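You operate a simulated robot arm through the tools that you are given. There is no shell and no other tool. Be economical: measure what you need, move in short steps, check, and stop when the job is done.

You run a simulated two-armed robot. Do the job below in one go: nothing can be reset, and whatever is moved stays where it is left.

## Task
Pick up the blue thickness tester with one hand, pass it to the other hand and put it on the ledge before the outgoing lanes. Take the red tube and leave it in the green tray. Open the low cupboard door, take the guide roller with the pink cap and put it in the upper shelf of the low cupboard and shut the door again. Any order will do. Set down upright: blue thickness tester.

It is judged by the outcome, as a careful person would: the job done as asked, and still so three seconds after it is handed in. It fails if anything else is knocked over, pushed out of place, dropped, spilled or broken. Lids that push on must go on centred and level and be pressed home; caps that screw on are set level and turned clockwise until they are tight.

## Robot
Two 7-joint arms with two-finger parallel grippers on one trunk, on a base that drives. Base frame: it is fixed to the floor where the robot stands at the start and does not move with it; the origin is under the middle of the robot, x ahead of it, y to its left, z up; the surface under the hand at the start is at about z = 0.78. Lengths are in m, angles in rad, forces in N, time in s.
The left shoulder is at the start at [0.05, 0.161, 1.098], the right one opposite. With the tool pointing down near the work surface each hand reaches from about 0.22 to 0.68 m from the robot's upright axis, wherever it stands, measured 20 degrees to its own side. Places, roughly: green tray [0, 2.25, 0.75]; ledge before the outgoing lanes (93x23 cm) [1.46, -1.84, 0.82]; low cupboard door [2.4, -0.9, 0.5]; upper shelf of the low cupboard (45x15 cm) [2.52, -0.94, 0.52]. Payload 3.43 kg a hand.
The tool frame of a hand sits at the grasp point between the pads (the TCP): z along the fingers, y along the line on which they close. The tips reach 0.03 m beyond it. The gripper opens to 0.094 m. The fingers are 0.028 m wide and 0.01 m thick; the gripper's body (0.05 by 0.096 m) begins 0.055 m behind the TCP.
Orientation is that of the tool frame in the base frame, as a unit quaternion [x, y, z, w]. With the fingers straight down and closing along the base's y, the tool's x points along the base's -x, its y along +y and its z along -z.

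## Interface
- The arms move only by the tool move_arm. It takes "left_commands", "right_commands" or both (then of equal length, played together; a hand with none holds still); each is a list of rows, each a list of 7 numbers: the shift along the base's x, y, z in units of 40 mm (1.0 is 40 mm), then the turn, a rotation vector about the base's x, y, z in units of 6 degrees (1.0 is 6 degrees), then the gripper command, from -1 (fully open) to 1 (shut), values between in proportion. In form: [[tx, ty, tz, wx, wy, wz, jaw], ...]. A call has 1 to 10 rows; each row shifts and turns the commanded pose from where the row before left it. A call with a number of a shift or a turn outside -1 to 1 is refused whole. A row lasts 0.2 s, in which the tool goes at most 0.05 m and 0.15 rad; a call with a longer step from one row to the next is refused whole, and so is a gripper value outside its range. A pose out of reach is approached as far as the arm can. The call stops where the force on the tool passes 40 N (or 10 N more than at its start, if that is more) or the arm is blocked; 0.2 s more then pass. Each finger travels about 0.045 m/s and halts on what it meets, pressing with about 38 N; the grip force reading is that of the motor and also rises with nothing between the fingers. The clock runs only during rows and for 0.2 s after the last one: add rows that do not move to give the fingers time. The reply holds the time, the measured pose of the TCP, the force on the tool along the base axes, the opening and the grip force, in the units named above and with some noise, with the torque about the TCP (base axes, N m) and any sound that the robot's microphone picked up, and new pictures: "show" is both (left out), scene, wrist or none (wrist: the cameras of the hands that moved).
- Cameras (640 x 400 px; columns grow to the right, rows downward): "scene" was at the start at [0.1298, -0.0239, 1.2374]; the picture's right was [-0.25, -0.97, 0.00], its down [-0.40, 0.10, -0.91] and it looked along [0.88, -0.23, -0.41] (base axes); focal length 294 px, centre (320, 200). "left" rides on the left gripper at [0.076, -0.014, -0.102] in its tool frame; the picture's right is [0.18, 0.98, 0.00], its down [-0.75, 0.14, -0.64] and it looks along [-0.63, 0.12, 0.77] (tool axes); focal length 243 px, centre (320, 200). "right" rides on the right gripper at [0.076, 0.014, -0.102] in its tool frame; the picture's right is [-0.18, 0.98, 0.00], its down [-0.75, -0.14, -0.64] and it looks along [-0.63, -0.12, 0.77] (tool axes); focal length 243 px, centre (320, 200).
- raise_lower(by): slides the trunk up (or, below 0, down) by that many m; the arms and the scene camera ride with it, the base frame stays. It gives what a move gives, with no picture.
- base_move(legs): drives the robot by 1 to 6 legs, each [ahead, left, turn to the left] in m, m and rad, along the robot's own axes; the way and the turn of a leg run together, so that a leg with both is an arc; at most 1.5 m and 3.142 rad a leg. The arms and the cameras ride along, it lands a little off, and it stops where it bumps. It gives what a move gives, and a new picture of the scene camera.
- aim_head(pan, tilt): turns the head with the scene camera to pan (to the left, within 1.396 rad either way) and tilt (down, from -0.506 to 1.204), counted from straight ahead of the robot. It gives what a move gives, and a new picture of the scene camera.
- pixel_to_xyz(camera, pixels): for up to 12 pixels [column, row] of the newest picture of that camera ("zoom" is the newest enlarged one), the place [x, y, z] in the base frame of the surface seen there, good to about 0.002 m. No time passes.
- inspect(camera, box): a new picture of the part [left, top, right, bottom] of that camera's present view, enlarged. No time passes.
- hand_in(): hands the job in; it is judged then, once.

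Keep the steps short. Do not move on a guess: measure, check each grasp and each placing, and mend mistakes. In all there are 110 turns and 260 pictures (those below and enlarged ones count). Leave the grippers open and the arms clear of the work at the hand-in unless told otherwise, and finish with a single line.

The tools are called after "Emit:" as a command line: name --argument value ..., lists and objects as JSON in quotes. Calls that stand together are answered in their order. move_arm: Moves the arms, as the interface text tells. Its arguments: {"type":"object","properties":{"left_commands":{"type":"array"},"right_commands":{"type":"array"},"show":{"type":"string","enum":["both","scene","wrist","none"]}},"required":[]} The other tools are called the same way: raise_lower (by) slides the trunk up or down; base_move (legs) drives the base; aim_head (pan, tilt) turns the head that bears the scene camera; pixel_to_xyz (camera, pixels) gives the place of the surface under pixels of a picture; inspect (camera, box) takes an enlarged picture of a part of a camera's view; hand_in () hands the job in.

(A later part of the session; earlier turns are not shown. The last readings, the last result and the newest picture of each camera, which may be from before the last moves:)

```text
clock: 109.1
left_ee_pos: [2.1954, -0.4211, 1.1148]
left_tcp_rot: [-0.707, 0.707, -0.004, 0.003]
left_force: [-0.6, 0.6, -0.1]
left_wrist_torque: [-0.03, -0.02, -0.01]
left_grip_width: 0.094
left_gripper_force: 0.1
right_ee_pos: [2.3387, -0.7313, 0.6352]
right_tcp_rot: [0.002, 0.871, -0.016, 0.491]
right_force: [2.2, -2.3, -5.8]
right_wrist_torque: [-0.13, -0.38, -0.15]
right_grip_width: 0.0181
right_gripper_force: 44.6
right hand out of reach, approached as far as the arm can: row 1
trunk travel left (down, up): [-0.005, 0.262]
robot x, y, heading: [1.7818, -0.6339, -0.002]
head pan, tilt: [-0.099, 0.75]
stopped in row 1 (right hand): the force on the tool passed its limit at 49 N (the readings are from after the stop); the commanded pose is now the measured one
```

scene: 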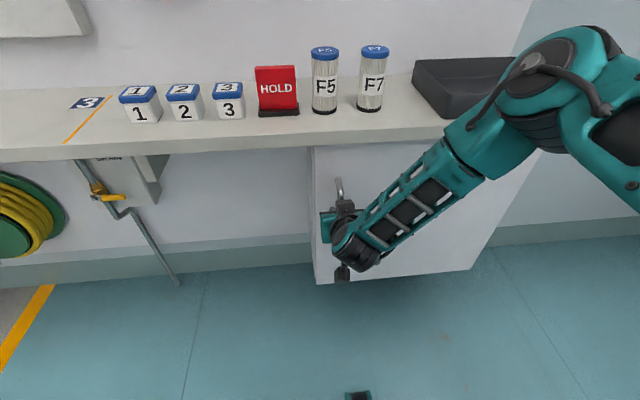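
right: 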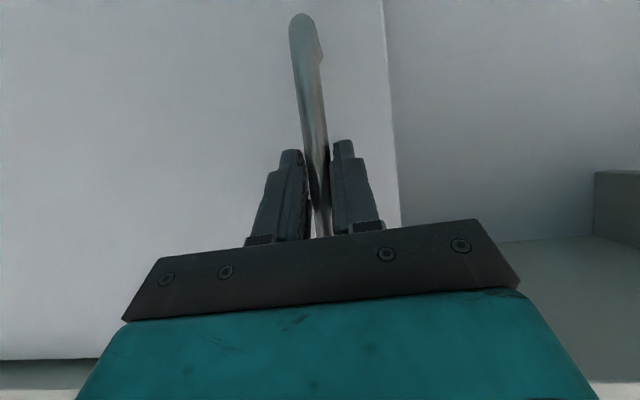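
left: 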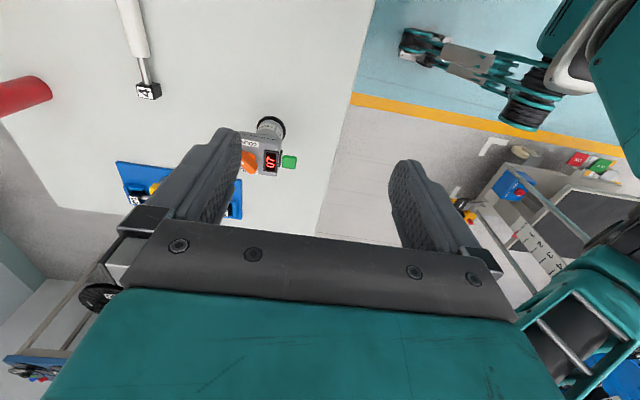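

The door moved about 5 mm before the limit—likely a catch. I pull again in smaller steps.

Emit:
move_arm --right_commands '[[-0.2, -0.02, 0, 0, 0, 0.1, 1], [-0.25, -0.04, 0, 0, 0, 0.2, 1], [-0.3, -0.05, 0, 0, 0, 0.25, 1], [-0.3, -0.06, 0, 0, 0, 0.25, 1], [-0.35, -0.08, 0, 0, 0, 0.3, 1], [-0.4, -0.1, 0, 0, 0, 0.35, 1], [-0.4, -0.12, 0, 0, 0, 0.35, 1], [-0.4, -0.14, 0, 0, 0, 0.35, 1], [0, 0, 0, 0, 0, 0, 1]]'

```text
clock: 109.8
left_ee_pos: [2.1961, -0.4215, 1.1153]
left_tcp_rot: [-0.706, 0.708, -0.005, 0.003]
left_force: [-0.4, 0.1, -0.6]
left_wrist_torque: [-0.03, -0.01, 0.02]
left_grip_width: 0.094
left_gripper_force: 0.0
right_ee_pos: [2.3201, -0.7349, 0.6349]
right_tcp_rot: [-0.005, 0.875, -0.02, 0.484]
right_force: [0.6, -1.5, -10.1]
right_wrist_torque: [-0.13, -0.4, -0.19]
right_grip_width: 0.0182
right_gripper_force: 44.3
right hand out of reach, approached as far as the arm can: row 2, 3
trunk travel left (down, up): [-0.005, 0.262]
robot x, y, heading: [1.7829, -0.6366, -0.003]
head pan, tilt: [-0.099, 0.75]
stopped in row 3 (right hand): the force on the tool passed its limit at 45 N (the readings are from after the stop); the commanded pose is now the measured one
```

scene: 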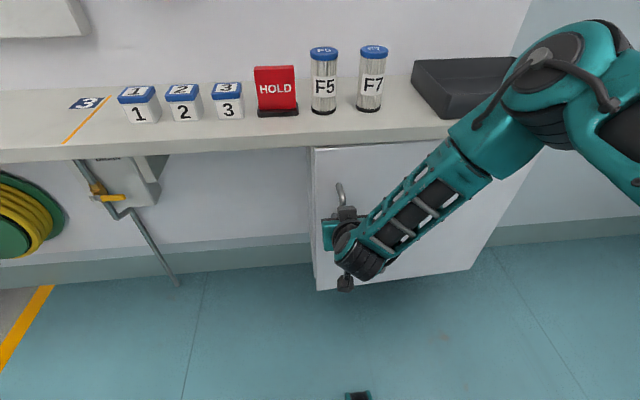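
right: 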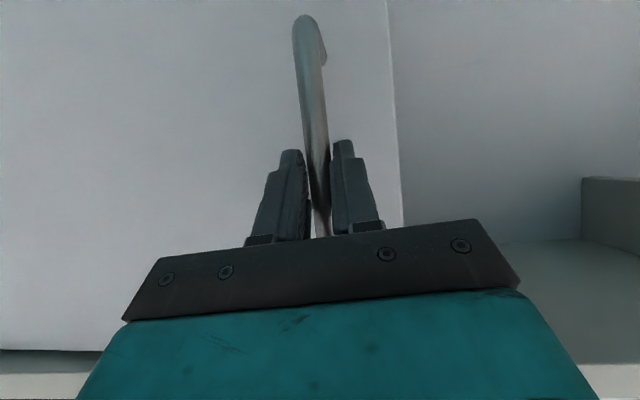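

The door is opening; the arm's wrist limit adds the force. I pitch the hand steeper while pulling.

Emit:
move_arm --right_commands '[[-0.1, -0.02, 0, 0, 0.8, 0, 1], [-0.2, -0.04, 0, 0, 0.8, 0, 1], [-0.3, -0.06, 0, 0, 0.8, 0, 1], [-0.4, -0.1, 0, 0, 0.6, 0, 1], [-0.5, -0.13, 0, 0, 0.5, 0, 1], [-0.5, -0.15, 0, 0, 0.5, 0, 1], [-0.5, -0.18, 0, 0, 0.4, 0, 1], [-0.5, -0.2, 0, 0, 0.4, 0, 1], [0, 0, 0, 0, 0, 0, 1]]'

```text
clock: 111.8
left_ee_pos: [2.1933, -0.4216, 1.1163]
left_tcp_rot: [-0.706, 0.709, -0.005, 0.004]
left_force: [1.3, 0.6, 0.3]
left_wrist_torque: [0.0, 0.03, 0.0]
left_grip_width: 0.094
left_gripper_force: 0.0
right_ee_pos: [2.1996, -0.7663, 0.6417]
right_tcp_rot: [-0.011, 0.967, -0.013, 0.256]
right_force: [-7.1, 17.2, 23.6]
right_wrist_torque: [1.19, -0.97, 0.28]
right_grip_width: 0.0143
right_gripper_force: 45.0
trunk travel left (down, up): [-0.005, 0.262]
robot x, y, heading: [1.7846, -0.6317, -0.003]
head pan, tilt: [-0.099, 0.75]
```

scene: 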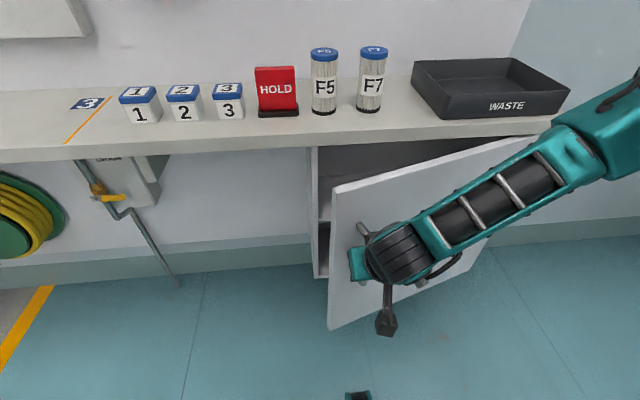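
right: 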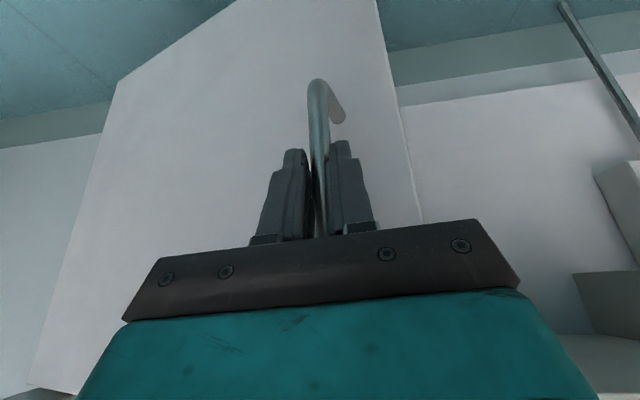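

Door at about 20°. I pull on to ~35°.

Emit:
move_arm --right_commands '[[-0.4, -0.22, 0, 0, 0.3, 0.3, 1], [-0.45, -0.27, 0, 0, 0.3, 0.3, 1], [-0.45, -0.3, 0, 0, 0.3, 0.3, 1], [-0.45, -0.33, 0, 0, 0.2, 0.3, 1], [-0.4, -0.33, 0, 0, 0, 0.3, 1], [-0.4, -0.36, 0, 0, 0, 0.3, 1], [0, 0, 0, 0, 0, 0, 1]]'

```text
clock: 112.8
left_ee_pos: [2.196, -0.422, 1.1136]
left_tcp_rot: [-0.705, 0.709, -0.004, 0.003]
left_force: [0.1, 0.3, 0.0]
left_wrist_torque: [0.02, 0.01, 0.01]
left_grip_width: 0.0939
left_gripper_force: 0.0
right_ee_pos: [2.1304, -0.8051, 0.6411]
right_tcp_rot: [-0.074, 0.977, 0.012, 0.198]
right_force: [-0.1, 0.8, 9.3]
right_wrist_torque: [1.34, 0.18, 0.06]
right_grip_width: 0.0137
right_gripper_force: 45.3
trunk travel left (down, up): [-0.005, 0.262]
robot x, y, heading: [1.7815, -0.6365, -0.001]
head pan, tilt: [-0.099, 0.75]
stopped in row 5 (right hand): the force on the tool passed its limit at 41 N (the readings are from after the stop); the commanded pose is now the measured one
```

scene: 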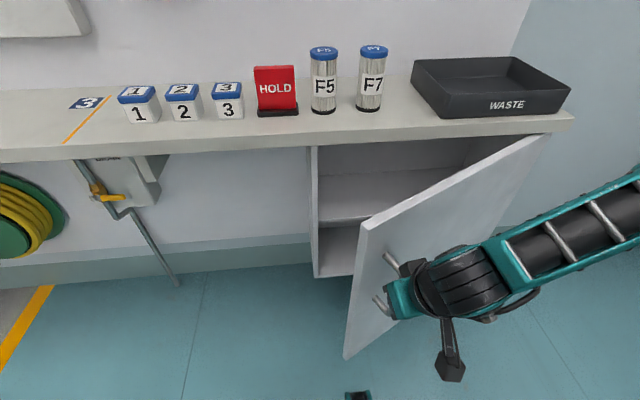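
right: 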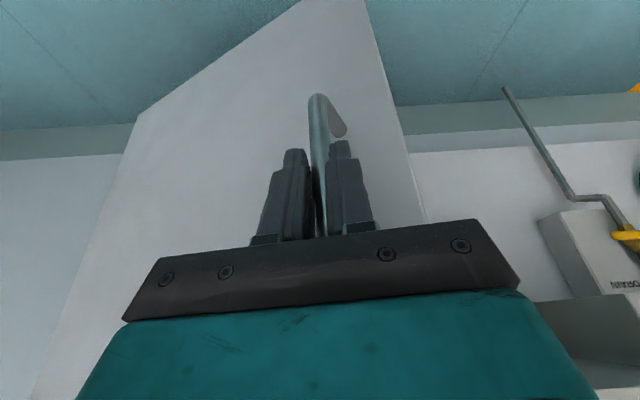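

Door about 32° open. I release the bar, rise above the door's top (z 0.78), and close the fingers to use them as a pusher.

Emit:
move_arm --right_commands '[[0, 0, 0, 0, 0, 0, -0.2], [0, 0, 0, 0, 0, 0, -0.6], [0, 0, 0, 0, 0, 0, -0.6], [-0.2, 0.1, 0.4, 0, 0, 0, -0.6], [0, 0, 0.9, 0, 0, 0, -0.6], [0, 0, 0.9, 0, 0, 0, -0.6], [0, 0, 0.9, 0, 0, 0, 0], [0, 0, 0.9, 0, 0, 0, 1], [0, 0, 0.9, 0, 0, 0, 1]]' --show "scene"

```text
clock: 114.8
left_ee_pos: [2.1966, -0.4214, 1.1153]
left_tcp_rot: [-0.706, 0.708, -0.005, 0.003]
left_force: [-0.1, -0.2, 0.4]
left_wrist_torque: [0.0, -0.03, 0.03]
left_grip_width: 0.094
left_gripper_force: 0.1
right_ee_pos: [2.1216, -0.804, 0.8358]
right_tcp_rot: [-0.075, 0.978, 0.007, 0.196]
right_force: [0.1, -0.1, -0.4]
right_wrist_torque: [-0.01, -0.02, 0.03]
right_grip_width: 0.0058
right_gripper_force: 0.1
trunk travel left (down, up): [-0.005, 0.262]
robot x, y, heading: [1.7811, -0.6343, -0.003]
head pan, tilt: [-0.099, 0.75]
```

scene: 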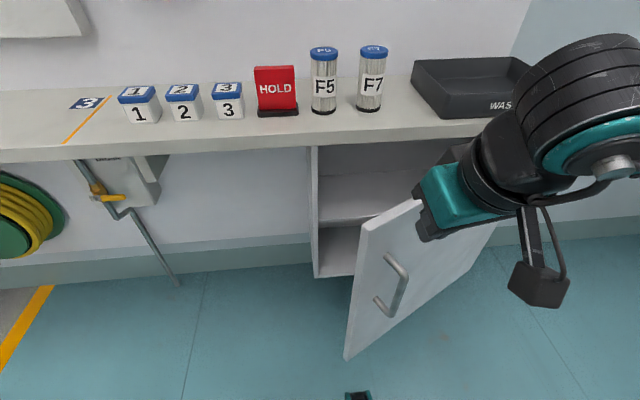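

Released. I measure the open door's edge and the shelf.

Emit:
pixel_to_xyz --camera "scene" --pixels '[[364, 224], [346, 356], [420, 202], [320, 224], [355, 215], [340, 205], [330, 245], [313, 160], [350, 180], [318, 240], [400, 160]]'

```text
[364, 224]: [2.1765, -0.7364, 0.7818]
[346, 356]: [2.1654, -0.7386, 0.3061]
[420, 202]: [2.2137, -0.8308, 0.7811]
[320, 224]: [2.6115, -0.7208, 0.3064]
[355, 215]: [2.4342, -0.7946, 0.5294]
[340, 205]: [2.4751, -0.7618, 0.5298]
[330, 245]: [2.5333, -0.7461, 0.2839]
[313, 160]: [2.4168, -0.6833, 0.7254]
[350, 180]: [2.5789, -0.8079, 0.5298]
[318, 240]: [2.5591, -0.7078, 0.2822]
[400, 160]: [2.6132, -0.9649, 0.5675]
```

Shelf surface z 0.530; door free corner at (2.17, −0.737). I go over the door and down behind it.

Emit:
move_arm --right_commands '[[0.8, 0.45, 0.1, 0, 0, 0, 1], [0.85, 0.45, 0, 0, 0, 0, 1], [0.85, 0.45, 0, 0, 0, 0, 1], [0.8, 0.37, 0, 0, 0, 0, 1], [0, 0, -0.8, 0, 0, 0, 1], [0, 0, -0.8, 0, 0, 0, 1], [0, 0, -0.8, 0, 0, 0, 1], [0, 0, -0.8, 0, 0, 0, 1], [0, 0, 0, 0, 0, 0, 1]]' --show "scene"

```text
clock: 116.8
left_ee_pos: [2.1954, -0.4228, 1.1154]
left_tcp_rot: [-0.706, 0.709, -0.004, 0.003]
left_force: [-0.9, 0.4, 0.4]
left_wrist_torque: [-0.02, 0.02, -0.02]
left_grip_width: 0.0941
left_gripper_force: 0.1
right_ee_pos: [2.2535, -0.7338, 0.712]
right_tcp_rot: [-0.074, 0.978, 0.008, 0.196]
right_force: [-0.2, -0.1, 0.8]
right_wrist_torque: [0.01, -0.02, 0.01]
right_grip_width: 0.0
right_gripper_force: 32.4
trunk travel left (down, up): [-0.005, 0.262]
robot x, y, heading: [1.7823, -0.6366, 0.001]
head pan, tilt: [-0.099, 0.75]
```

scene: 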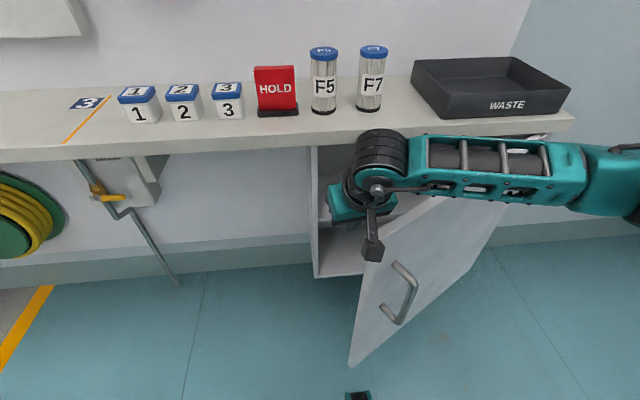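

The hand camera hangs near the door's top edge, so I raise 0.05 and then sweep the door open in stages.

Emit:
move_arm --right_commands '[[0, 0, 0.65, 0, 0, 0, 1], [0, 0, 0.6, 0, 0, 0, 1], [-0.8, -0.55, 0, 0, 0, 0, 1], [-0.8, -0.55, 0, 0, 0, 0, 1], [-0.8, -0.58, 0, 0, 0, 0, 1], [-0.7, -0.7, 0, 0, 0, 0, 1], [-0.67, -0.73, 0, 0, 0, 0, 1], [-0.65, -0.75, 0, 0, 0, 0, 1]]' --show "scene"

```text
clock: 118.4
left_ee_pos: [2.1942, -0.423, 1.1146]
left_tcp_rot: [-0.706, 0.709, -0.004, 0.004]
left_force: [0.1, -0.5, -0.2]
left_wrist_torque: [0.05, 0.01, -0.02]
left_grip_width: 0.0942
left_gripper_force: 0.1
right_ee_pos: [2.1233, -0.8488, 0.7596]
right_tcp_rot: [-0.08, 0.976, 0.021, 0.203]
right_force: [0.5, 0.3, 0.9]
right_wrist_torque: [-0.05, 0.01, -0.01]
right_grip_width: 0.0
right_gripper_force: 32.6
right hand out of reach, approached as far as the arm can: row 7, 8
trunk travel left (down, up): [-0.005, 0.262]
robot x, y, heading: [1.7843, -0.6345, -0.003]
head pan, tilt: [-0.099, 0.75]
stopped in row 8 (right hand): the force on the tool passed its limit at 46 N (the readings are from after the stop); the commanded pose is now the measured one
```

scene: 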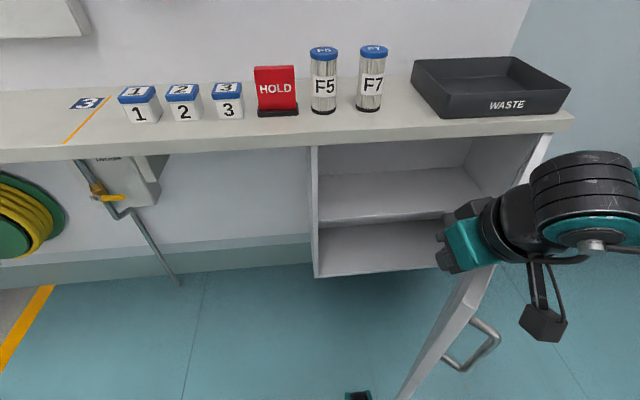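

The door is about 60° open. I measure its edge.

Emit:
pixel_to_xyz --camera "scene" --pixels '[[400, 395], [470, 305], [545, 140], [440, 345], [490, 270]]'

Emit:
aim_head --pan -0.5 --tilt 0.9

```text
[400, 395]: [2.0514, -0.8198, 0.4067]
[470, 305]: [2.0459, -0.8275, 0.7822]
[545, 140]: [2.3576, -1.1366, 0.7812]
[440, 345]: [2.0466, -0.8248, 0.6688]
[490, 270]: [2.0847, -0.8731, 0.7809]
```

```text
clock: 119.3
left_ee_pos: [2.1954, -0.422, 1.1154]
left_tcp_rot: [-0.706, 0.708, -0.005, 0.003]
left_force: [0.1, -1.3, 0.2]
left_wrist_torque: [0.0, -0.01, 0.0]
left_grip_width: 0.094
left_gripper_force: 0.0
right_ee_pos: [2.124, -0.8501, 0.7597]
right_tcp_rot: [-0.079, 0.976, 0.02, 0.202]
right_force: [0.9, 1.7, 0.1]
right_wrist_torque: [-0.01, 0.03, -0.02]
right_grip_width: 0.0001
right_gripper_force: 33.3
trunk travel left (down, up): [-0.005, 0.262]
robot x, y, heading: [1.7853, -0.6327, -0.006]
head pan, tilt: [-0.499, 0.901]
```

scene: 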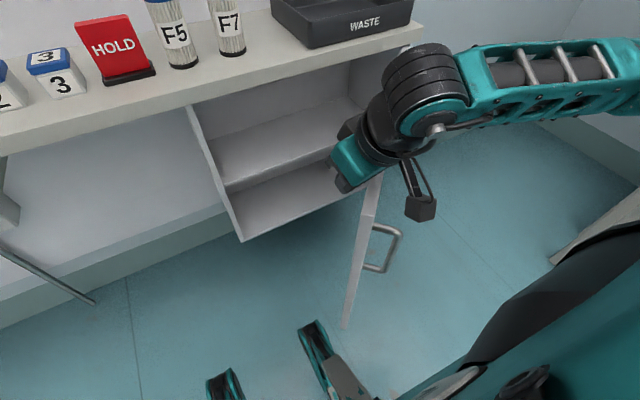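

Door at ~45°. I use the base to carry the hand along the door's arc: back 0.12 and right 0.15.

Emit:
base_move --legs '[[-0.06, -0.07, 0], [-0.05, -0.09, 0]]'

```text
clock: 120.2
left_ee_pos: [2.1833, -0.4335, 1.115]
left_tcp_rot: [-0.706, 0.708, -0.005, 0.003]
left_force: [0.3, 0.5, 0.4]
left_wrist_torque: [-0.03, -0.01, -0.03]
left_grip_width: 0.0941
left_gripper_force: 0.0
right_ee_pos: [2.1137, -0.861, 0.7603]
right_tcp_rot: [-0.08, 0.976, 0.021, 0.203]
right_force: [0.5, 0.0, 0.3]
right_wrist_torque: [-0.01, 0.01, 0.02]
right_grip_width: 0.0
right_gripper_force: 32.8
trunk travel left (down, up): [-0.005, 0.262]
robot x, y, heading: [1.7691, -0.6477, -0.002]
head pan, tilt: [-0.499, 0.901]
stopped in leg 1: the robot was blocked; the commanded pose is now the measured one
```

scene: 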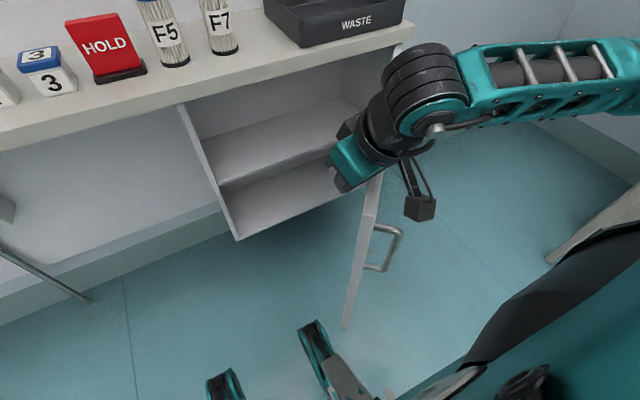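

The base refuses to push. I lift the hand over the door, back the base for a better arm posture, and then sweep with the arm.

Emit:
move_arm --right_commands '[[0.2, 0.2, 0.9, 0, 0, 0, 1], [0, 0, 0.9, 0, 0, 0, 1], [0, 0, 0.2, 0, 0, 0, 1]]' --show "none"

Emit:
base_move --legs '[[-0.17, -0.04, 0]]'

Emit:
move_arm --right_commands '[[0.9, 0.3, 0, 0, 0, 0, 1], [0.9, 0.3, 0, 0, 0, 0, 1], [0.9, 0.3, 0, 0, 0, 0, 1], [0.9, 0.3, 0, 0, 0, 0, 1], [0.7, 0.2, 0, 0, 0, 0, 1], [0, 0, -0.8, 0, 0, 0, 1], [0, 0, -0.8, 0, 0, 0, 1], [0, 0, 0, 0, 0, 0, 1]]' --show "scene"

```text
clock: 121.0
left_ee_pos: [2.182, -0.434, 1.1149]
left_tcp_rot: [-0.706, 0.708, -0.004, 0.004]
left_force: [-0.7, -1.2, 0.0]
left_wrist_torque: [0.01, 0.03, 0.03]
left_grip_width: 0.094
left_gripper_force: 0.0
right_ee_pos: [2.1215, -0.8505, 0.8416]
right_tcp_rot: [-0.08, 0.976, 0.021, 0.203]
right_force: [-0.8, -0.2, 0.6]
right_wrist_torque: [-0.04, 0.01, 0.0]
right_grip_width: 0.0002
right_gripper_force: 33.4
trunk travel left (down, up): [-0.005, 0.262]
robot x, y, heading: [1.7723, -0.647, 0.002]
head pan, tilt: [-0.499, 0.901]
```

```text
clock: 122.5
left_ee_pos: [2.0137, -0.4743, 1.1163]
left_tcp_rot: [-0.706, 0.708, -0.004, 0.003]
left_force: [-1.6, 0.5, -0.3]
left_wrist_torque: [0.0, 0.04, -0.01]
left_grip_width: 0.0941
left_gripper_force: 0.0
right_ee_pos: [1.9521, -0.8922, 0.8408]
right_tcp_rot: [-0.079, 0.976, 0.02, 0.204]
right_force: [-0.4, 0.4, -0.3]
right_wrist_torque: [-0.01, -0.02, -0.02]
right_grip_width: 0.0001
right_gripper_force: 32.8
trunk travel left (down, up): [-0.005, 0.262]
robot x, y, heading: [1.5989, -0.6841, -0.005]
head pan, tilt: [-0.499, 0.901]
```

scene: 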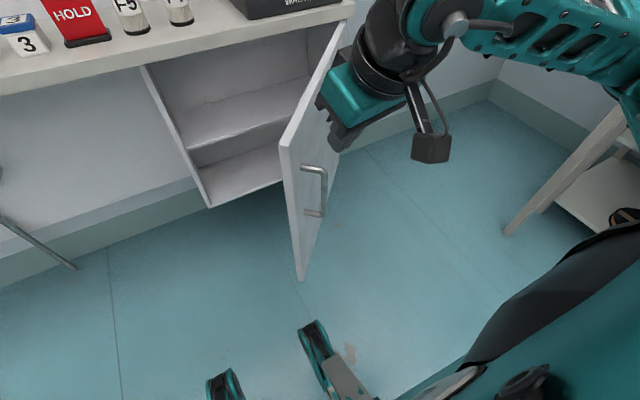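

```text
clock: 124.2
left_ee_pos: [2.0146, -0.4733, 1.1161]
left_tcp_rot: [-0.706, 0.708, -0.005, 0.004]
left_force: [-0.1, -0.5, 0.0]
left_wrist_torque: [0.0, -0.01, 0.01]
left_grip_width: 0.0942
left_gripper_force: 0.0
right_ee_pos: [2.1241, -0.8359, 0.776]
right_tcp_rot: [-0.08, 0.976, 0.021, 0.203]
right_force: [0.2, 0.1, -0.4]
right_wrist_torque: [0.0, 0.03, 0.03]
right_grip_width: 0.0
right_gripper_force: 32.8
trunk travel left (down, up): [-0.005, 0.262]
robot x, y, heading: [1.5997, -0.6872, -0.001]
head pan, tilt: [-0.499, 0.901]
```

scene: 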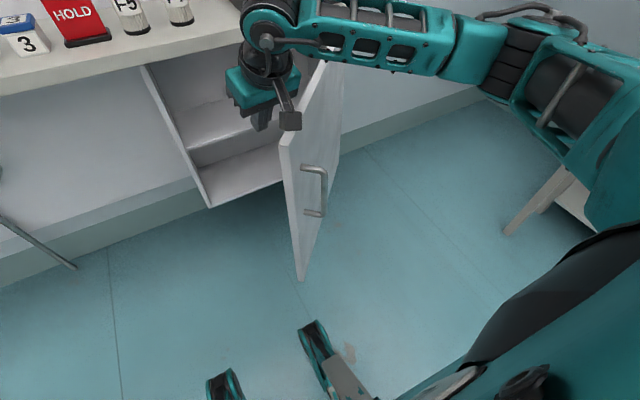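

The fingers are behind the door. I sweep along the arc to about 85°.

Emit:
move_arm --right_commands '[[-0.53, -0.7, -0.2, 0, 0, 0, 1], [-0.53, -0.75, 0, 0, 0, 0, 1], [-0.53, -0.75, 0, 0, 0, 0, 1], [-0.53, -0.75, 0, 0, 0, 0, 1], [-0.53, -0.75, 0, 0, 0, 0, 1], [-0.2, -0.85, 0, 0, 0, 0, 1], [-0.2, -0.85, 0, 0, 0, 0, 1], [-0.2, -0.85, 0, 0, 0, 0, 1], [-0.15, -0.85, 0, 0, 0, 0, 1], [0, -0.85, 0, 0, 0, 0, 1]]' --show "scene"

```text
clock: 126.5
left_ee_pos: [2.0137, -0.4736, 1.1145]
left_tcp_rot: [-0.706, 0.708, -0.005, 0.004]
left_force: [-0.5, 0.7, -0.1]
left_wrist_torque: [-0.01, 0.0, 0.0]
left_grip_width: 0.0942
left_gripper_force: 0.1
right_ee_pos: [1.9884, -1.1438, 0.7699]
right_tcp_rot: [-0.08, 0.975, 0.02, 0.204]
right_force: [0.2, -1.0, 1.0]
right_wrist_torque: [-0.03, -0.02, 0.0]
right_grip_width: 0.0001
right_gripper_force: 32.4
right hand out of reach, approached as far as the arm can: row 10
trunk travel left (down, up): [-0.005, 0.262]
robot x, y, heading: [1.5978, -0.6867, -0.002]
head pan, tilt: [-0.499, 0.901]
```

scene: 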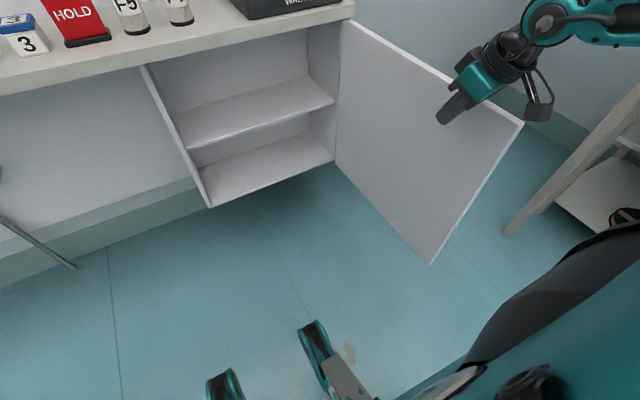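

The door stands at about 95°, and two empty shelves show. I lift the hand away, level its yaw, and set a 45° downward tilt for taking the roller.

Emit:
move_arm --right_commands '[[0, 0.3, 0.9, 0, 0, 0, 0], [0, 0.8, 0.9, 0, 0, 0, -1], [0, 0.9, 0.8, 0, 0, 0, -1], [0.1, 0.9, 0.8, 0, 0, 0, -1], [0.2, 0.9, 0.5, 0, -0.9, -0.4, -1], [0.2, 0.9, 0, 0, -0.9, -0.4, -1], [0.2, 0.9, 0, 0, -0.9, -0.4, -1], [0, 0.5, 0, 0, -0.9, -0.37, -1], [0, 0, 0, 0, 0, 0, -1]]' --show "none"

Emit:
raise_lower --by 0.12

Emit:
base_move --legs '[[-0.3, -0.33, 0]]'

```text
clock: 128.4
left_ee_pos: [2.0129, -0.4719, 1.1146]
left_tcp_rot: [-0.705, 0.709, -0.006, 0.003]
left_force: [-0.6, 0.7, -0.3]
left_wrist_torque: [0.03, 0.01, -0.01]
left_grip_width: 0.094
left_gripper_force: 0.0
right_ee_pos: [2.0163, -0.8974, 0.9257]
right_tcp_rot: [-0.003, 0.923, -0.011, 0.384]
right_force: [0.3, -0.3, -0.6]
right_wrist_torque: [-0.03, -0.03, 0.01]
right_grip_width: 0.0942
right_gripper_force: 0.1
trunk travel left (down, up): [-0.005, 0.262]
robot x, y, heading: [1.6008, -0.6858, 0.0]
head pan, tilt: [-0.499, 0.901]
```

```text
clock: 129.9
left_ee_pos: [2.0137, -0.4728, 1.2365]
left_tcp_rot: [-0.706, 0.708, -0.004, 0.003]
left_force: [-0.5, 0.1, 0.3]
left_wrist_torque: [0.0, 0.01, -0.02]
left_grip_width: 0.0941
left_gripper_force: 0.0
right_ee_pos: [2.0166, -0.8994, 1.0446]
right_tcp_rot: [-0.002, 0.923, -0.01, 0.384]
right_force: [0.6, 0.3, 0.4]
right_wrist_torque: [0.01, -0.01, 0.03]
right_grip_width: 0.0941
right_gripper_force: 0.0
trunk travel left (down, up): [-0.125, 0.142]
robot x, y, heading: [1.605, -0.6883, -0.01]
head pan, tilt: [-0.499, 0.901]
```

```text
clock: 133.4
left_ee_pos: [1.7134, -0.7988, 1.2363]
left_tcp_rot: [-0.705, 0.709, -0.004, 0.003]
left_force: [0.3, 0.0, -0.1]
left_wrist_torque: [-0.02, -0.02, -0.01]
left_grip_width: 0.0942
left_gripper_force: 0.0
right_ee_pos: [1.7151, -1.2253, 1.0439]
right_tcp_rot: [-0.001, 0.923, -0.011, 0.383]
right_force: [-1.2, 1.1, -0.2]
right_wrist_torque: [-0.01, 0.0, 0.0]
right_grip_width: 0.0941
right_gripper_force: 0.1
trunk travel left (down, up): [-0.125, 0.142]
robot x, y, heading: [1.3002, -1.0134, -0.005]
head pan, tilt: [-0.499, 0.901]
```

scene: 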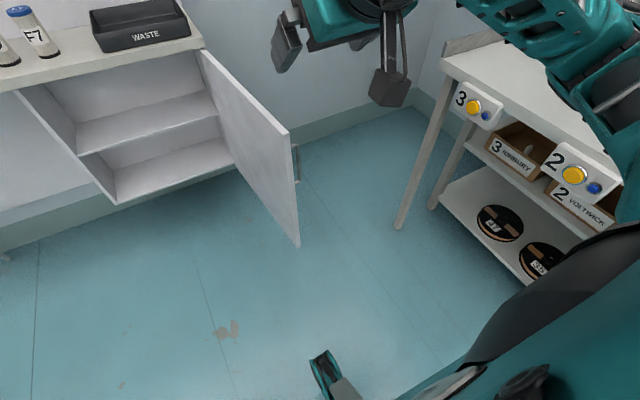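

I turn left to face the table's right side and slide to x ≈ 0.70.

Emit:
base_move --legs '[[0, 0, 1.576], [0, 0.59, 0]]'

Emit:
aim_head --pan -0.1 --tilt 0.75

```text
clock: 142.9
left_ee_pos: [0.4943, -0.6006, 1.2347]
left_tcp_rot: [1.0, 0.0, 0.0, -0.005]
left_force: [0.7, -0.3, -0.6]
left_wrist_torque: [0.0, -0.03, -0.01]
left_grip_width: 0.094
left_gripper_force: 0.0
right_ee_pos: [0.9192, -0.5978, 1.0449]
right_tcp_rot: [0.656, -0.65, -0.265, -0.277]
right_force: [0.5, -0.6, -0.4]
right_wrist_torque: [0.01, 0.01, 0.03]
right_grip_width: 0.0942
right_gripper_force: 0.1
trunk travel left (down, up): [-0.125, 0.142]
robot x, y, heading: [0.7084, -1.0124, 1.571]
head pan, tilt: [-0.499, 0.901]
```

scene: 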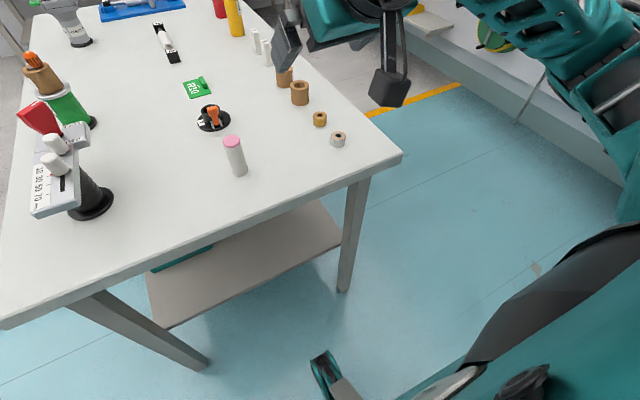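

```text
clock: 143.8
left_ee_pos: [0.494, -0.6006, 1.2357]
left_tcp_rot: [1.0, -0.001, 0.001, -0.005]
left_force: [1.0, -0.1, 1.0]
left_wrist_torque: [0.0, -0.03, 0.01]
left_grip_width: 0.0943
left_gripper_force: 0.1
right_ee_pos: [0.9196, -0.5977, 1.0449]
right_tcp_rot: [0.656, -0.65, -0.264, -0.278]
right_force: [0.2, 0.0, 0.3]
right_wrist_torque: [-0.01, -0.03, 0.0]
right_grip_width: 0.094
right_gripper_force: 0.0
trunk travel left (down, up): [-0.125, 0.142]
robot x, y, heading: [0.7105, -1.0125, 1.571]
head pan, tilt: [-0.099, 0.75]
```

scene: 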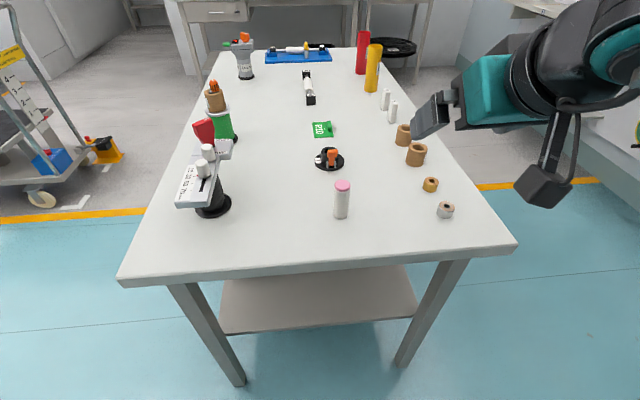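

The pink-capped roller stands alone at (342,198). I enlarge and measure.

Emit:
inspect --camera "scene" --box '[302, 160, 382, 240]'

Emit:
pixel_to_xyz --camera "scene" --pixels '[[342, 183], [335, 200], [349, 200], [342, 200], [342, 217], [335, 212], [349, 212], [342, 193]]'

```text
5.00 times, centred on (342, 200) of scene
```

zoom: 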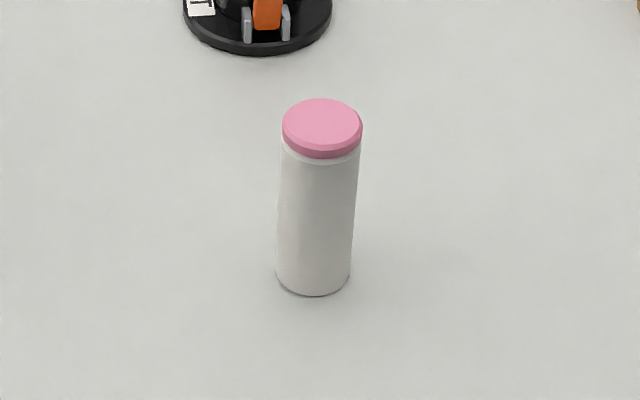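

```text
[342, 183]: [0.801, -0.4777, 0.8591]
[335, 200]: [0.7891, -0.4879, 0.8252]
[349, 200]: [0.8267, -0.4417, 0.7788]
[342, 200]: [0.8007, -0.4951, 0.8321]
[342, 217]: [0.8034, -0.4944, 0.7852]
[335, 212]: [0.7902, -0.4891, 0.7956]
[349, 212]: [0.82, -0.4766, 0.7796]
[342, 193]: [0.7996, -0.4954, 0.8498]
```

Roller centre (0.800, −0.480), about 0.03 across, z 0.779–0.860. I move to a pre-grasp point 0.12 m back along the 45° line.

Emit:
move_arm --right_commands '[[-0.75, 0.2, -0.84, 0, 0, 0, -1], [-0.75, 0.2, -0.84, 0, 0, 0, -1], [-0.75, 0.2, -0.84, 0, 0, 0, -1], [-0.75, 0.2, -0.84, 0, 0, 0, -1], [0, 0, 0, 0, 0, 0, -1]]'

```text
clock: 145.0
left_ee_pos: [0.4939, -0.6008, 1.2351]
left_tcp_rot: [1.0, 0.0, 0.001, -0.005]
left_force: [0.0, 0.1, -0.3]
left_wrist_torque: [-0.02, 0.03, 0.05]
left_grip_width: 0.0938
left_gripper_force: 0.1
right_ee_pos: [0.7985, -0.5653, 0.9094]
right_tcp_rot: [0.656, -0.65, -0.264, -0.278]
right_force: [0.3, 0.0, -0.1]
right_wrist_torque: [0.0, 0.01, 0.0]
right_grip_width: 0.094
right_gripper_force: 0.1
trunk travel left (down, up): [-0.125, 0.142]
robot x, y, heading: [0.7114, -1.0097, 1.571]
head pan, tilt: [-0.099, 0.75]
```

scene: 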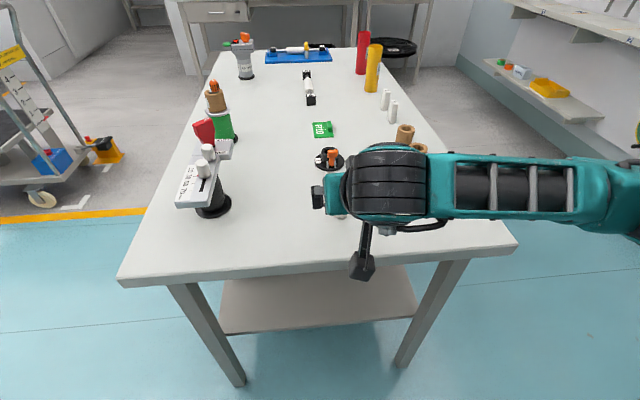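
right: 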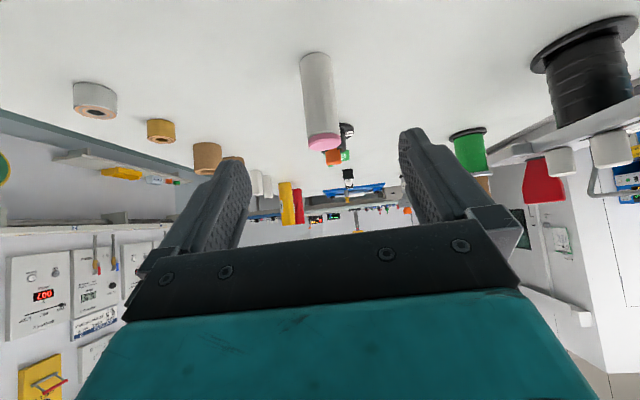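

The roller is centred between the fingers. I advance and close.

Emit:
move_arm --right_commands '[[0, 0.53, -0.53, 0, 0, 0, -1], [0.02, 0.53, -0.53, 0, 0, 0, -1], [0.02, 0.53, -0.53, 0, 0, 0, -1], [0, 0.53, -0.53, 0, 0, 0, -1], [0, 0, 0, 0, 0, 0, -0.3], [0, 0, 0, 0, 0, 0, 0.4], [0, 0, 0, 0, 0, 0, 1], [0, 0, 0, 0, 0, 0, 1], [0, 0, 0, 0, 0, 0, 1], [0, 0, 0, 0, 0, 0, 1]]' --show "wrist"

```text
clock: 147.2
left_ee_pos: [0.4949, -0.601, 1.2349]
left_tcp_rot: [1.0, 0.0, 0.001, -0.005]
left_force: [-0.2, -1.1, 0.0]
left_wrist_torque: [-0.02, -0.01, 0.0]
left_grip_width: 0.094
left_gripper_force: 0.1
right_ee_pos: [0.803, -0.4811, 0.8241]
right_tcp_rot: [0.656, -0.65, -0.265, -0.278]
right_force: [0.1, -0.6, -0.6]
right_wrist_torque: [-0.01, -0.02, 0.0]
right_grip_width: 0.0329
right_gripper_force: 38.0
trunk travel left (down, up): [-0.125, 0.142]
robot x, y, heading: [0.711, -1.0138, 1.571]
head pan, tilt: [-0.099, 0.75]
```

right: 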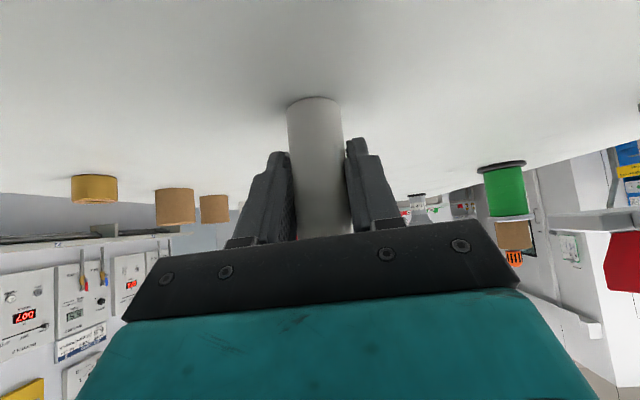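

Gripped at 0.033 m, 38 N. I lift and drive back toward the cupboard.

Emit:
move_arm --right_commands '[[0, 0, 0.5, 0, 0, 0, 1], [0, 0, 0.9, 0, 0, 0, 1], [0, -0.4, 0.9, 0, 0, 0, 1], [0, -0.6, 0.9, 0, 0, 0, 1], [0, -0.6, 0.9, 0, 0, 0, 1], [0, -0.6, 0.6, 0, 0, 0, 1]]' --show "wrist"

Emit:
base_move --legs '[[0, -0.6, 0], [0, 0, -1.571], [0.3, 0.35, 0]]'

```text
clock: 148.6
left_ee_pos: [0.4947, -0.6002, 1.2344]
left_tcp_rot: [1.0, -0.001, 0.001, -0.005]
left_force: [0.0, -0.6, 0.0]
left_wrist_torque: [0.02, 0.02, 0.04]
left_grip_width: 0.0941
left_gripper_force: 0.0
right_ee_pos: [0.8009, -0.5696, 1.0139]
right_tcp_rot: [0.656, -0.651, -0.263, -0.278]
right_force: [0.5, -0.2, 0.3]
right_wrist_torque: [0.03, 0.01, 0.0]
right_grip_width: 0.0327
right_gripper_force: 37.8
trunk travel left (down, up): [-0.125, 0.142]
robot x, y, heading: [0.7081, -1.0094, 1.567]
head pan, tilt: [-0.099, 0.75]
```

right: 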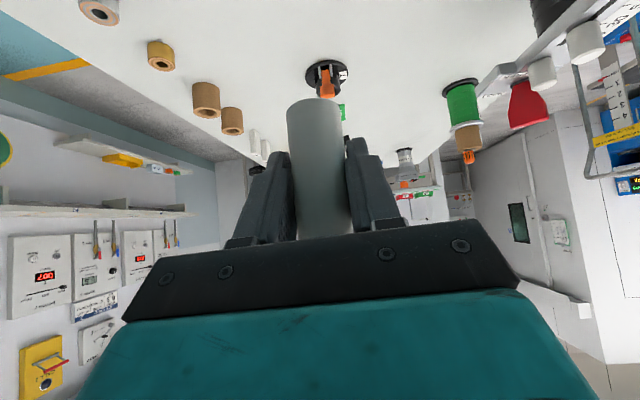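

```text
clock: 161.3
left_ee_pos: [2.0044, -0.4277, 1.2349]
left_tcp_rot: [0.716, -0.699, 0.005, -0.003]
left_force: [-0.3, -0.3, 0.0]
left_wrist_torque: [-0.01, 0.01, -0.02]
left_grip_width: 0.094
left_gripper_force: 0.1
right_ee_pos: [2.0449, -0.7335, 1.0132]
right_tcp_rot: [-0.016, 0.923, -0.005, 0.384]
right_force: [0.7, -0.3, -1.3]
right_wrist_torque: [-0.01, 0.03, -0.01]
right_grip_width: 0.0326
right_gripper_force: 37.8
trunk travel left (down, up): [-0.125, 0.142]
robot x, y, heading: [1.6006, -0.6538, 0.029]
head pan, tilt: [-0.099, 0.75]
```

scene: 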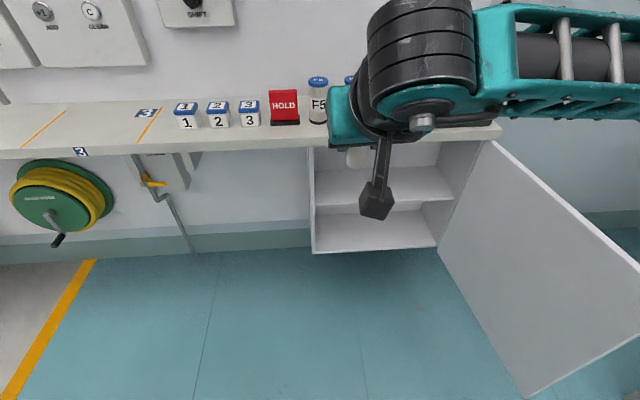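

I lower the trunk and then the hand to just above shelf height, in front of the cupboard.

Emit:
raise_lower --by -0.12

Emit:
move_arm --right_commands '[[0.1, -0.4, -0.92, 0, 0, 0, 1], [0.1, -0.4, -0.92, 0, 0, 0, 1], [0.1, -0.4, -0.92, 0, 0, 0, 1], [0.1, -0.4, -0.92, 0, 0, 0, 1], [0.1, -0.4, -0.92, 0, 0, 0, 1], [0.1, -0.4, -0.92, 0, 0, 0, 1], [0.1, -0.4, -0.92, 0, 0, 0, 1], [0.1, -0.4, -0.85, 0, 0, 0, 1], [0, 0, 0, 0, 0, 0, 1]]'

```text
clock: 162.8
left_ee_pos: [2.0049, -0.4273, 1.1148]
left_tcp_rot: [0.716, -0.698, 0.004, -0.003]
left_force: [-0.1, -0.7, -0.3]
left_wrist_torque: [0.02, 0.02, 0.03]
left_grip_width: 0.0941
left_gripper_force: 0.1
right_ee_pos: [2.0467, -0.7328, 0.8939]
right_tcp_rot: [-0.015, 0.923, -0.005, 0.384]
right_force: [0.1, 0.2, 0.2]
right_wrist_torque: [0.01, 0.01, 0.02]
right_grip_width: 0.0328
right_gripper_force: 38.5
trunk travel left (down, up): [-0.005, 0.262]
robot x, y, heading: [1.601, -0.6544, 0.02]
head pan, tilt: [-0.099, 0.75]
```

```text
clock: 164.8
left_ee_pos: [2.0053, -0.4279, 1.1148]
left_tcp_rot: [0.716, -0.698, 0.004, -0.003]
left_force: [1.1, -0.3, 0.3]
left_wrist_torque: [0.01, 0.02, 0.04]
left_grip_width: 0.0942
left_gripper_force: 0.0
right_ee_pos: [2.0715, -0.8359, 0.6626]
right_tcp_rot: [-0.016, 0.924, -0.005, 0.383]
right_force: [0.1, -0.7, -0.4]
right_wrist_torque: [0.01, 0.01, 0.02]
right_grip_width: 0.0329
right_gripper_force: 37.8
right hand out of reach, approached as far as the arm can: row 7, 8
trunk travel left (down, up): [-0.005, 0.262]
robot x, y, heading: [1.5974, -0.6513, 0.025]
head pan, tilt: [-0.099, 0.75]
```

scene: 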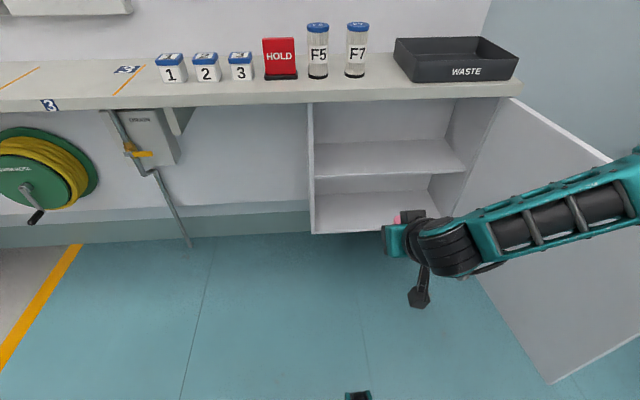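
right: 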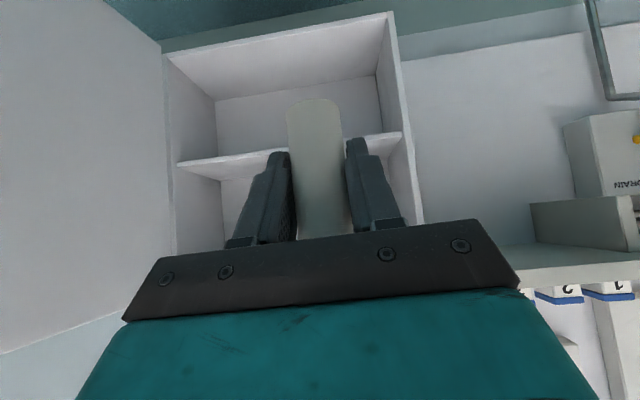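

The arm stops at z 0.66 here. I test whether it gets lower when reaching farther forward.

Emit:
move_arm --right_commands '[[0.8, 0, 0, 0, 0, 0, 1], [0.8, 0, 0, 0, 0, 0, 1], [0.8, 0, -0.3, 0, 0, 0, 1], [0.4, 0, -0.6, 0, 0, 0, 1], [0, 0, -0.6, 0, 0, 0, 1], [0, 0, -0.6, 0, 0, 0, 1], [0, 0, -0.5, 0, 0, 0, 1]]' --show "none"

```text
clock: 166.4
left_ee_pos: [2.0055, -0.427, 1.1156]
left_tcp_rot: [0.716, -0.698, 0.004, -0.004]
left_force: [0.6, 0.6, 0.2]
left_wrist_torque: [-0.01, -0.03, 0.04]
left_grip_width: 0.0939
left_gripper_force: 0.1
right_ee_pos: [2.1831, -0.834, 0.559]
right_tcp_rot: [-0.016, 0.924, -0.007, 0.383]
right_force: [0.8, 0.2, -0.4]
right_wrist_torque: [0.0, -0.02, 0.02]
right_grip_width: 0.0327
right_gripper_force: 38.1
trunk travel left (down, up): [-0.005, 0.262]
robot x, y, heading: [1.5991, -0.65, 0.027]
head pan, tilt: [-0.099, 0.75]
```

Reaching farther works (z 0.559). I rise to 0.61 and look at the forearm's clearance to the open door.

Emit:
move_arm --right_commands '[[0, 0, 0.6, 0, 0, 0, 1], [0, 0, 0.65, 0, 0, 0, 1]]' --show "none"

Emit:
aim_head --pan -0.5 --tilt 0.75

```text
clock: 167.1
left_ee_pos: [2.0053, -0.4276, 1.1143]
left_tcp_rot: [0.716, -0.698, 0.005, -0.003]
left_force: [0.0, 0.2, -0.1]
left_wrist_torque: [-0.02, 0.03, -0.02]
left_grip_width: 0.0941
left_gripper_force: 0.1
right_ee_pos: [2.183, -0.8336, 0.6099]
right_tcp_rot: [-0.016, 0.924, -0.005, 0.383]
right_force: [-0.8, -0.2, -0.2]
right_wrist_torque: [0.04, 0.0, -0.01]
right_grip_width: 0.0328
right_gripper_force: 37.7
trunk travel left (down, up): [-0.005, 0.262]
robot x, y, heading: [1.6035, -0.6563, 0.024]
head pan, tilt: [-0.099, 0.75]
```

```text
clock: 167.9
left_ee_pos: [2.0048, -0.4282, 1.1161]
left_tcp_rot: [0.716, -0.698, 0.005, -0.004]
left_force: [0.5, -0.2, -0.4]
left_wrist_torque: [0.02, -0.02, -0.05]
left_grip_width: 0.0939
left_gripper_force: 0.0
right_ee_pos: [2.1822, -0.8336, 0.6098]
right_tcp_rot: [-0.016, 0.924, -0.004, 0.383]
right_force: [-0.7, 0.7, -0.7]
right_wrist_torque: [0.01, 0.02, -0.02]
right_grip_width: 0.0327
right_gripper_force: 37.9
trunk travel left (down, up): [-0.005, 0.262]
robot x, y, heading: [1.597, -0.6533, 0.03]
head pan, tilt: [-0.499, 0.75]
```

scene: 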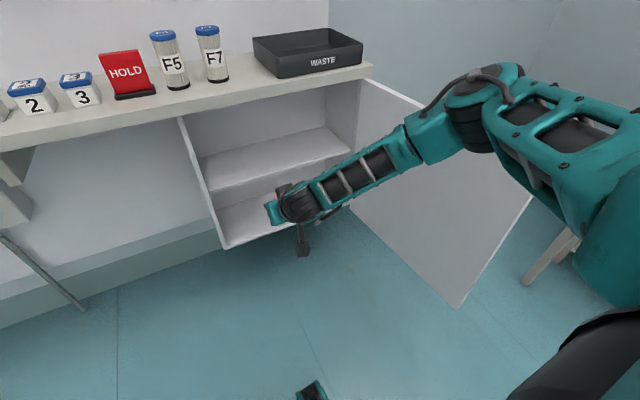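

I measure the elbow and the forearm in space.

Emit:
pixel_to_xyz --camera "scene" --pixels '[[480, 75], [470, 130], [430, 140], [360, 180], [300, 205], [500, 110], [370, 65], [465, 305], [440, 165]]'

```text
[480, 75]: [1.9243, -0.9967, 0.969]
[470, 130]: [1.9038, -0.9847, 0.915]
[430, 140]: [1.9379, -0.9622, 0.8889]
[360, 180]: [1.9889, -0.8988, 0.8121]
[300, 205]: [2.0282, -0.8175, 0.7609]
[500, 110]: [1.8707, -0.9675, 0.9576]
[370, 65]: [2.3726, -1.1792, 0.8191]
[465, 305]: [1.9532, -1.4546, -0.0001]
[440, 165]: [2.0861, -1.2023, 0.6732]
```

The elbow (z 0.95, y −1.0) clears door and counter. I drive 0.28 ahead slowly.

Emit:
base_move --legs '[[0.15, 0, -0.027], [0.12, 0, 0]]'

Emit:
inspect --camera "right" --box '[0, 0, 640, 400]'

```text
clock: 170.1
left_ee_pos: [2.2818, -0.4391, 1.1147]
left_tcp_rot: [-0.707, 0.708, -0.005, 0.003]
left_force: [-0.4, -0.2, 0.6]
left_wrist_torque: [-0.02, 0.0, -0.03]
left_grip_width: 0.0937
left_gripper_force: 0.0
right_ee_pos: [2.4472, -0.8479, 0.6104]
right_tcp_rot: [-0.003, 0.924, -0.01, 0.383]
right_force: [0.2, 0.1, -1.3]
right_wrist_torque: [0.01, -0.01, 0.01]
right_grip_width: 0.0326
right_gripper_force: 37.9
trunk travel left (down, up): [-0.005, 0.262]
robot x, y, heading: [1.8662, -0.6524, -0.005]
head pan, tilt: [-0.499, 0.75]
```

scene: 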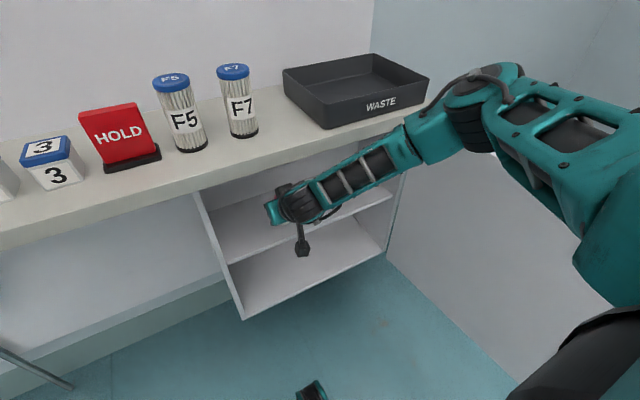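

```text
1.00 times, centred on (320, 200) of right (not enlarged: the box is as wide or as high as the picture)
```

zoom: 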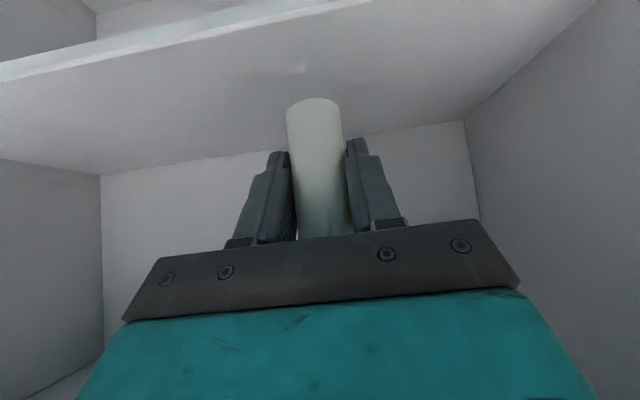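

The roller is over the shelf. I measure the shelf's front edge in this view.

Emit:
pixel_to_xyz --camera "zoom" --pixels '[[200, 38], [200, 45], [400, 20], [300, 70], [320, 220], [240, 140], [400, 135]]'

Emit:
move_arm --right_commands '[[0.6, 0, 0, 0, 0, 0, 1], [0.5, 0, -0.2, 0, 0, 0, 1], [0, 0, -0.4, 0, 0, 0, 1], [0, 0, 0, 0, 0, 0, 1]]' --show "wrist"

```text
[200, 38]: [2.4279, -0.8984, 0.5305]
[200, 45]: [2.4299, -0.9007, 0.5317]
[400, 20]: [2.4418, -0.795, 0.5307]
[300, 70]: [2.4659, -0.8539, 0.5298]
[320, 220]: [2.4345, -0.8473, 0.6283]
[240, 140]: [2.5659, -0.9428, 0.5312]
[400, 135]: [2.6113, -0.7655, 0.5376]
```

```text
clock: 171.1
left_ee_pos: [2.2816, -0.4382, 1.1158]
left_tcp_rot: [-0.706, 0.709, -0.005, 0.003]
left_force: [-0.4, 0.3, 0.1]
left_wrist_torque: [-0.01, -0.03, 0.01]
left_grip_width: 0.0938
left_gripper_force: 0.1
right_ee_pos: [2.4925, -0.8486, 0.5862]
right_tcp_rot: [-0.003, 0.924, -0.01, 0.383]
right_force: [0.8, 1.2, -0.2]
right_wrist_torque: [-0.01, -0.02, 0.03]
right_grip_width: 0.0326
right_gripper_force: 37.8
trunk travel left (down, up): [-0.005, 0.262]
robot x, y, heading: [1.8682, -0.6516, -0.005]
head pan, tilt: [-0.499, 0.75]
```

right: 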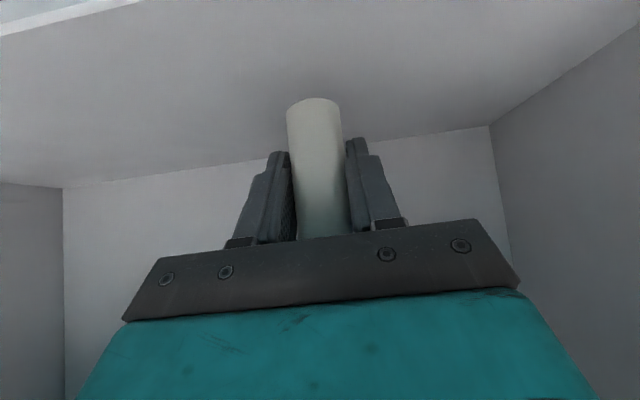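

About 1 cm to go. I lower in small steps.

Emit:
move_arm --right_commands '[[0, 0, -0.12, 0, 0, 0, 1], [0, 0, -0.1, 0, 0, 0, 1], [0, 0, -0.08, 0, 0, 0, 1], [0, 0, 0, 0, 0, 0, 1]]' --show "wrist"

```text
clock: 172.1
left_ee_pos: [2.2831, -0.4367, 1.1158]
left_tcp_rot: [-0.706, 0.708, -0.004, 0.003]
left_force: [-0.4, 0.5, 0.7]
left_wrist_torque: [0.03, 0.0, 0.01]
left_grip_width: 0.0941
left_gripper_force: 0.1
right_ee_pos: [2.492, -0.8496, 0.5755]
right_tcp_rot: [-0.004, 0.924, -0.011, 0.383]
right_force: [1.0, -0.1, 0.0]
right_wrist_torque: [-0.01, -0.01, 0.0]
right_grip_width: 0.0326
right_gripper_force: 37.7
trunk travel left (down, up): [-0.005, 0.262]
robot x, y, heading: [1.8707, -0.6534, -0.001]
head pan, tilt: [-0.499, 0.75]
```

right: 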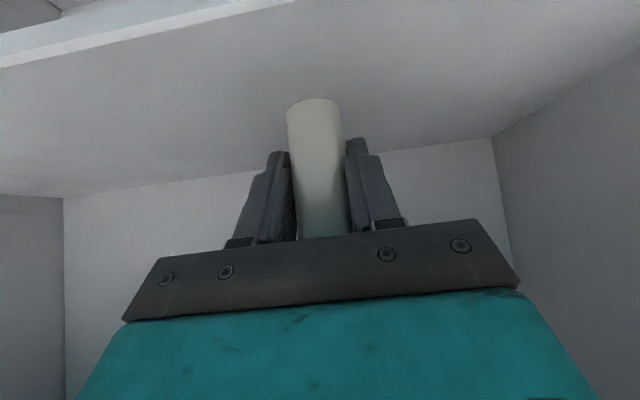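

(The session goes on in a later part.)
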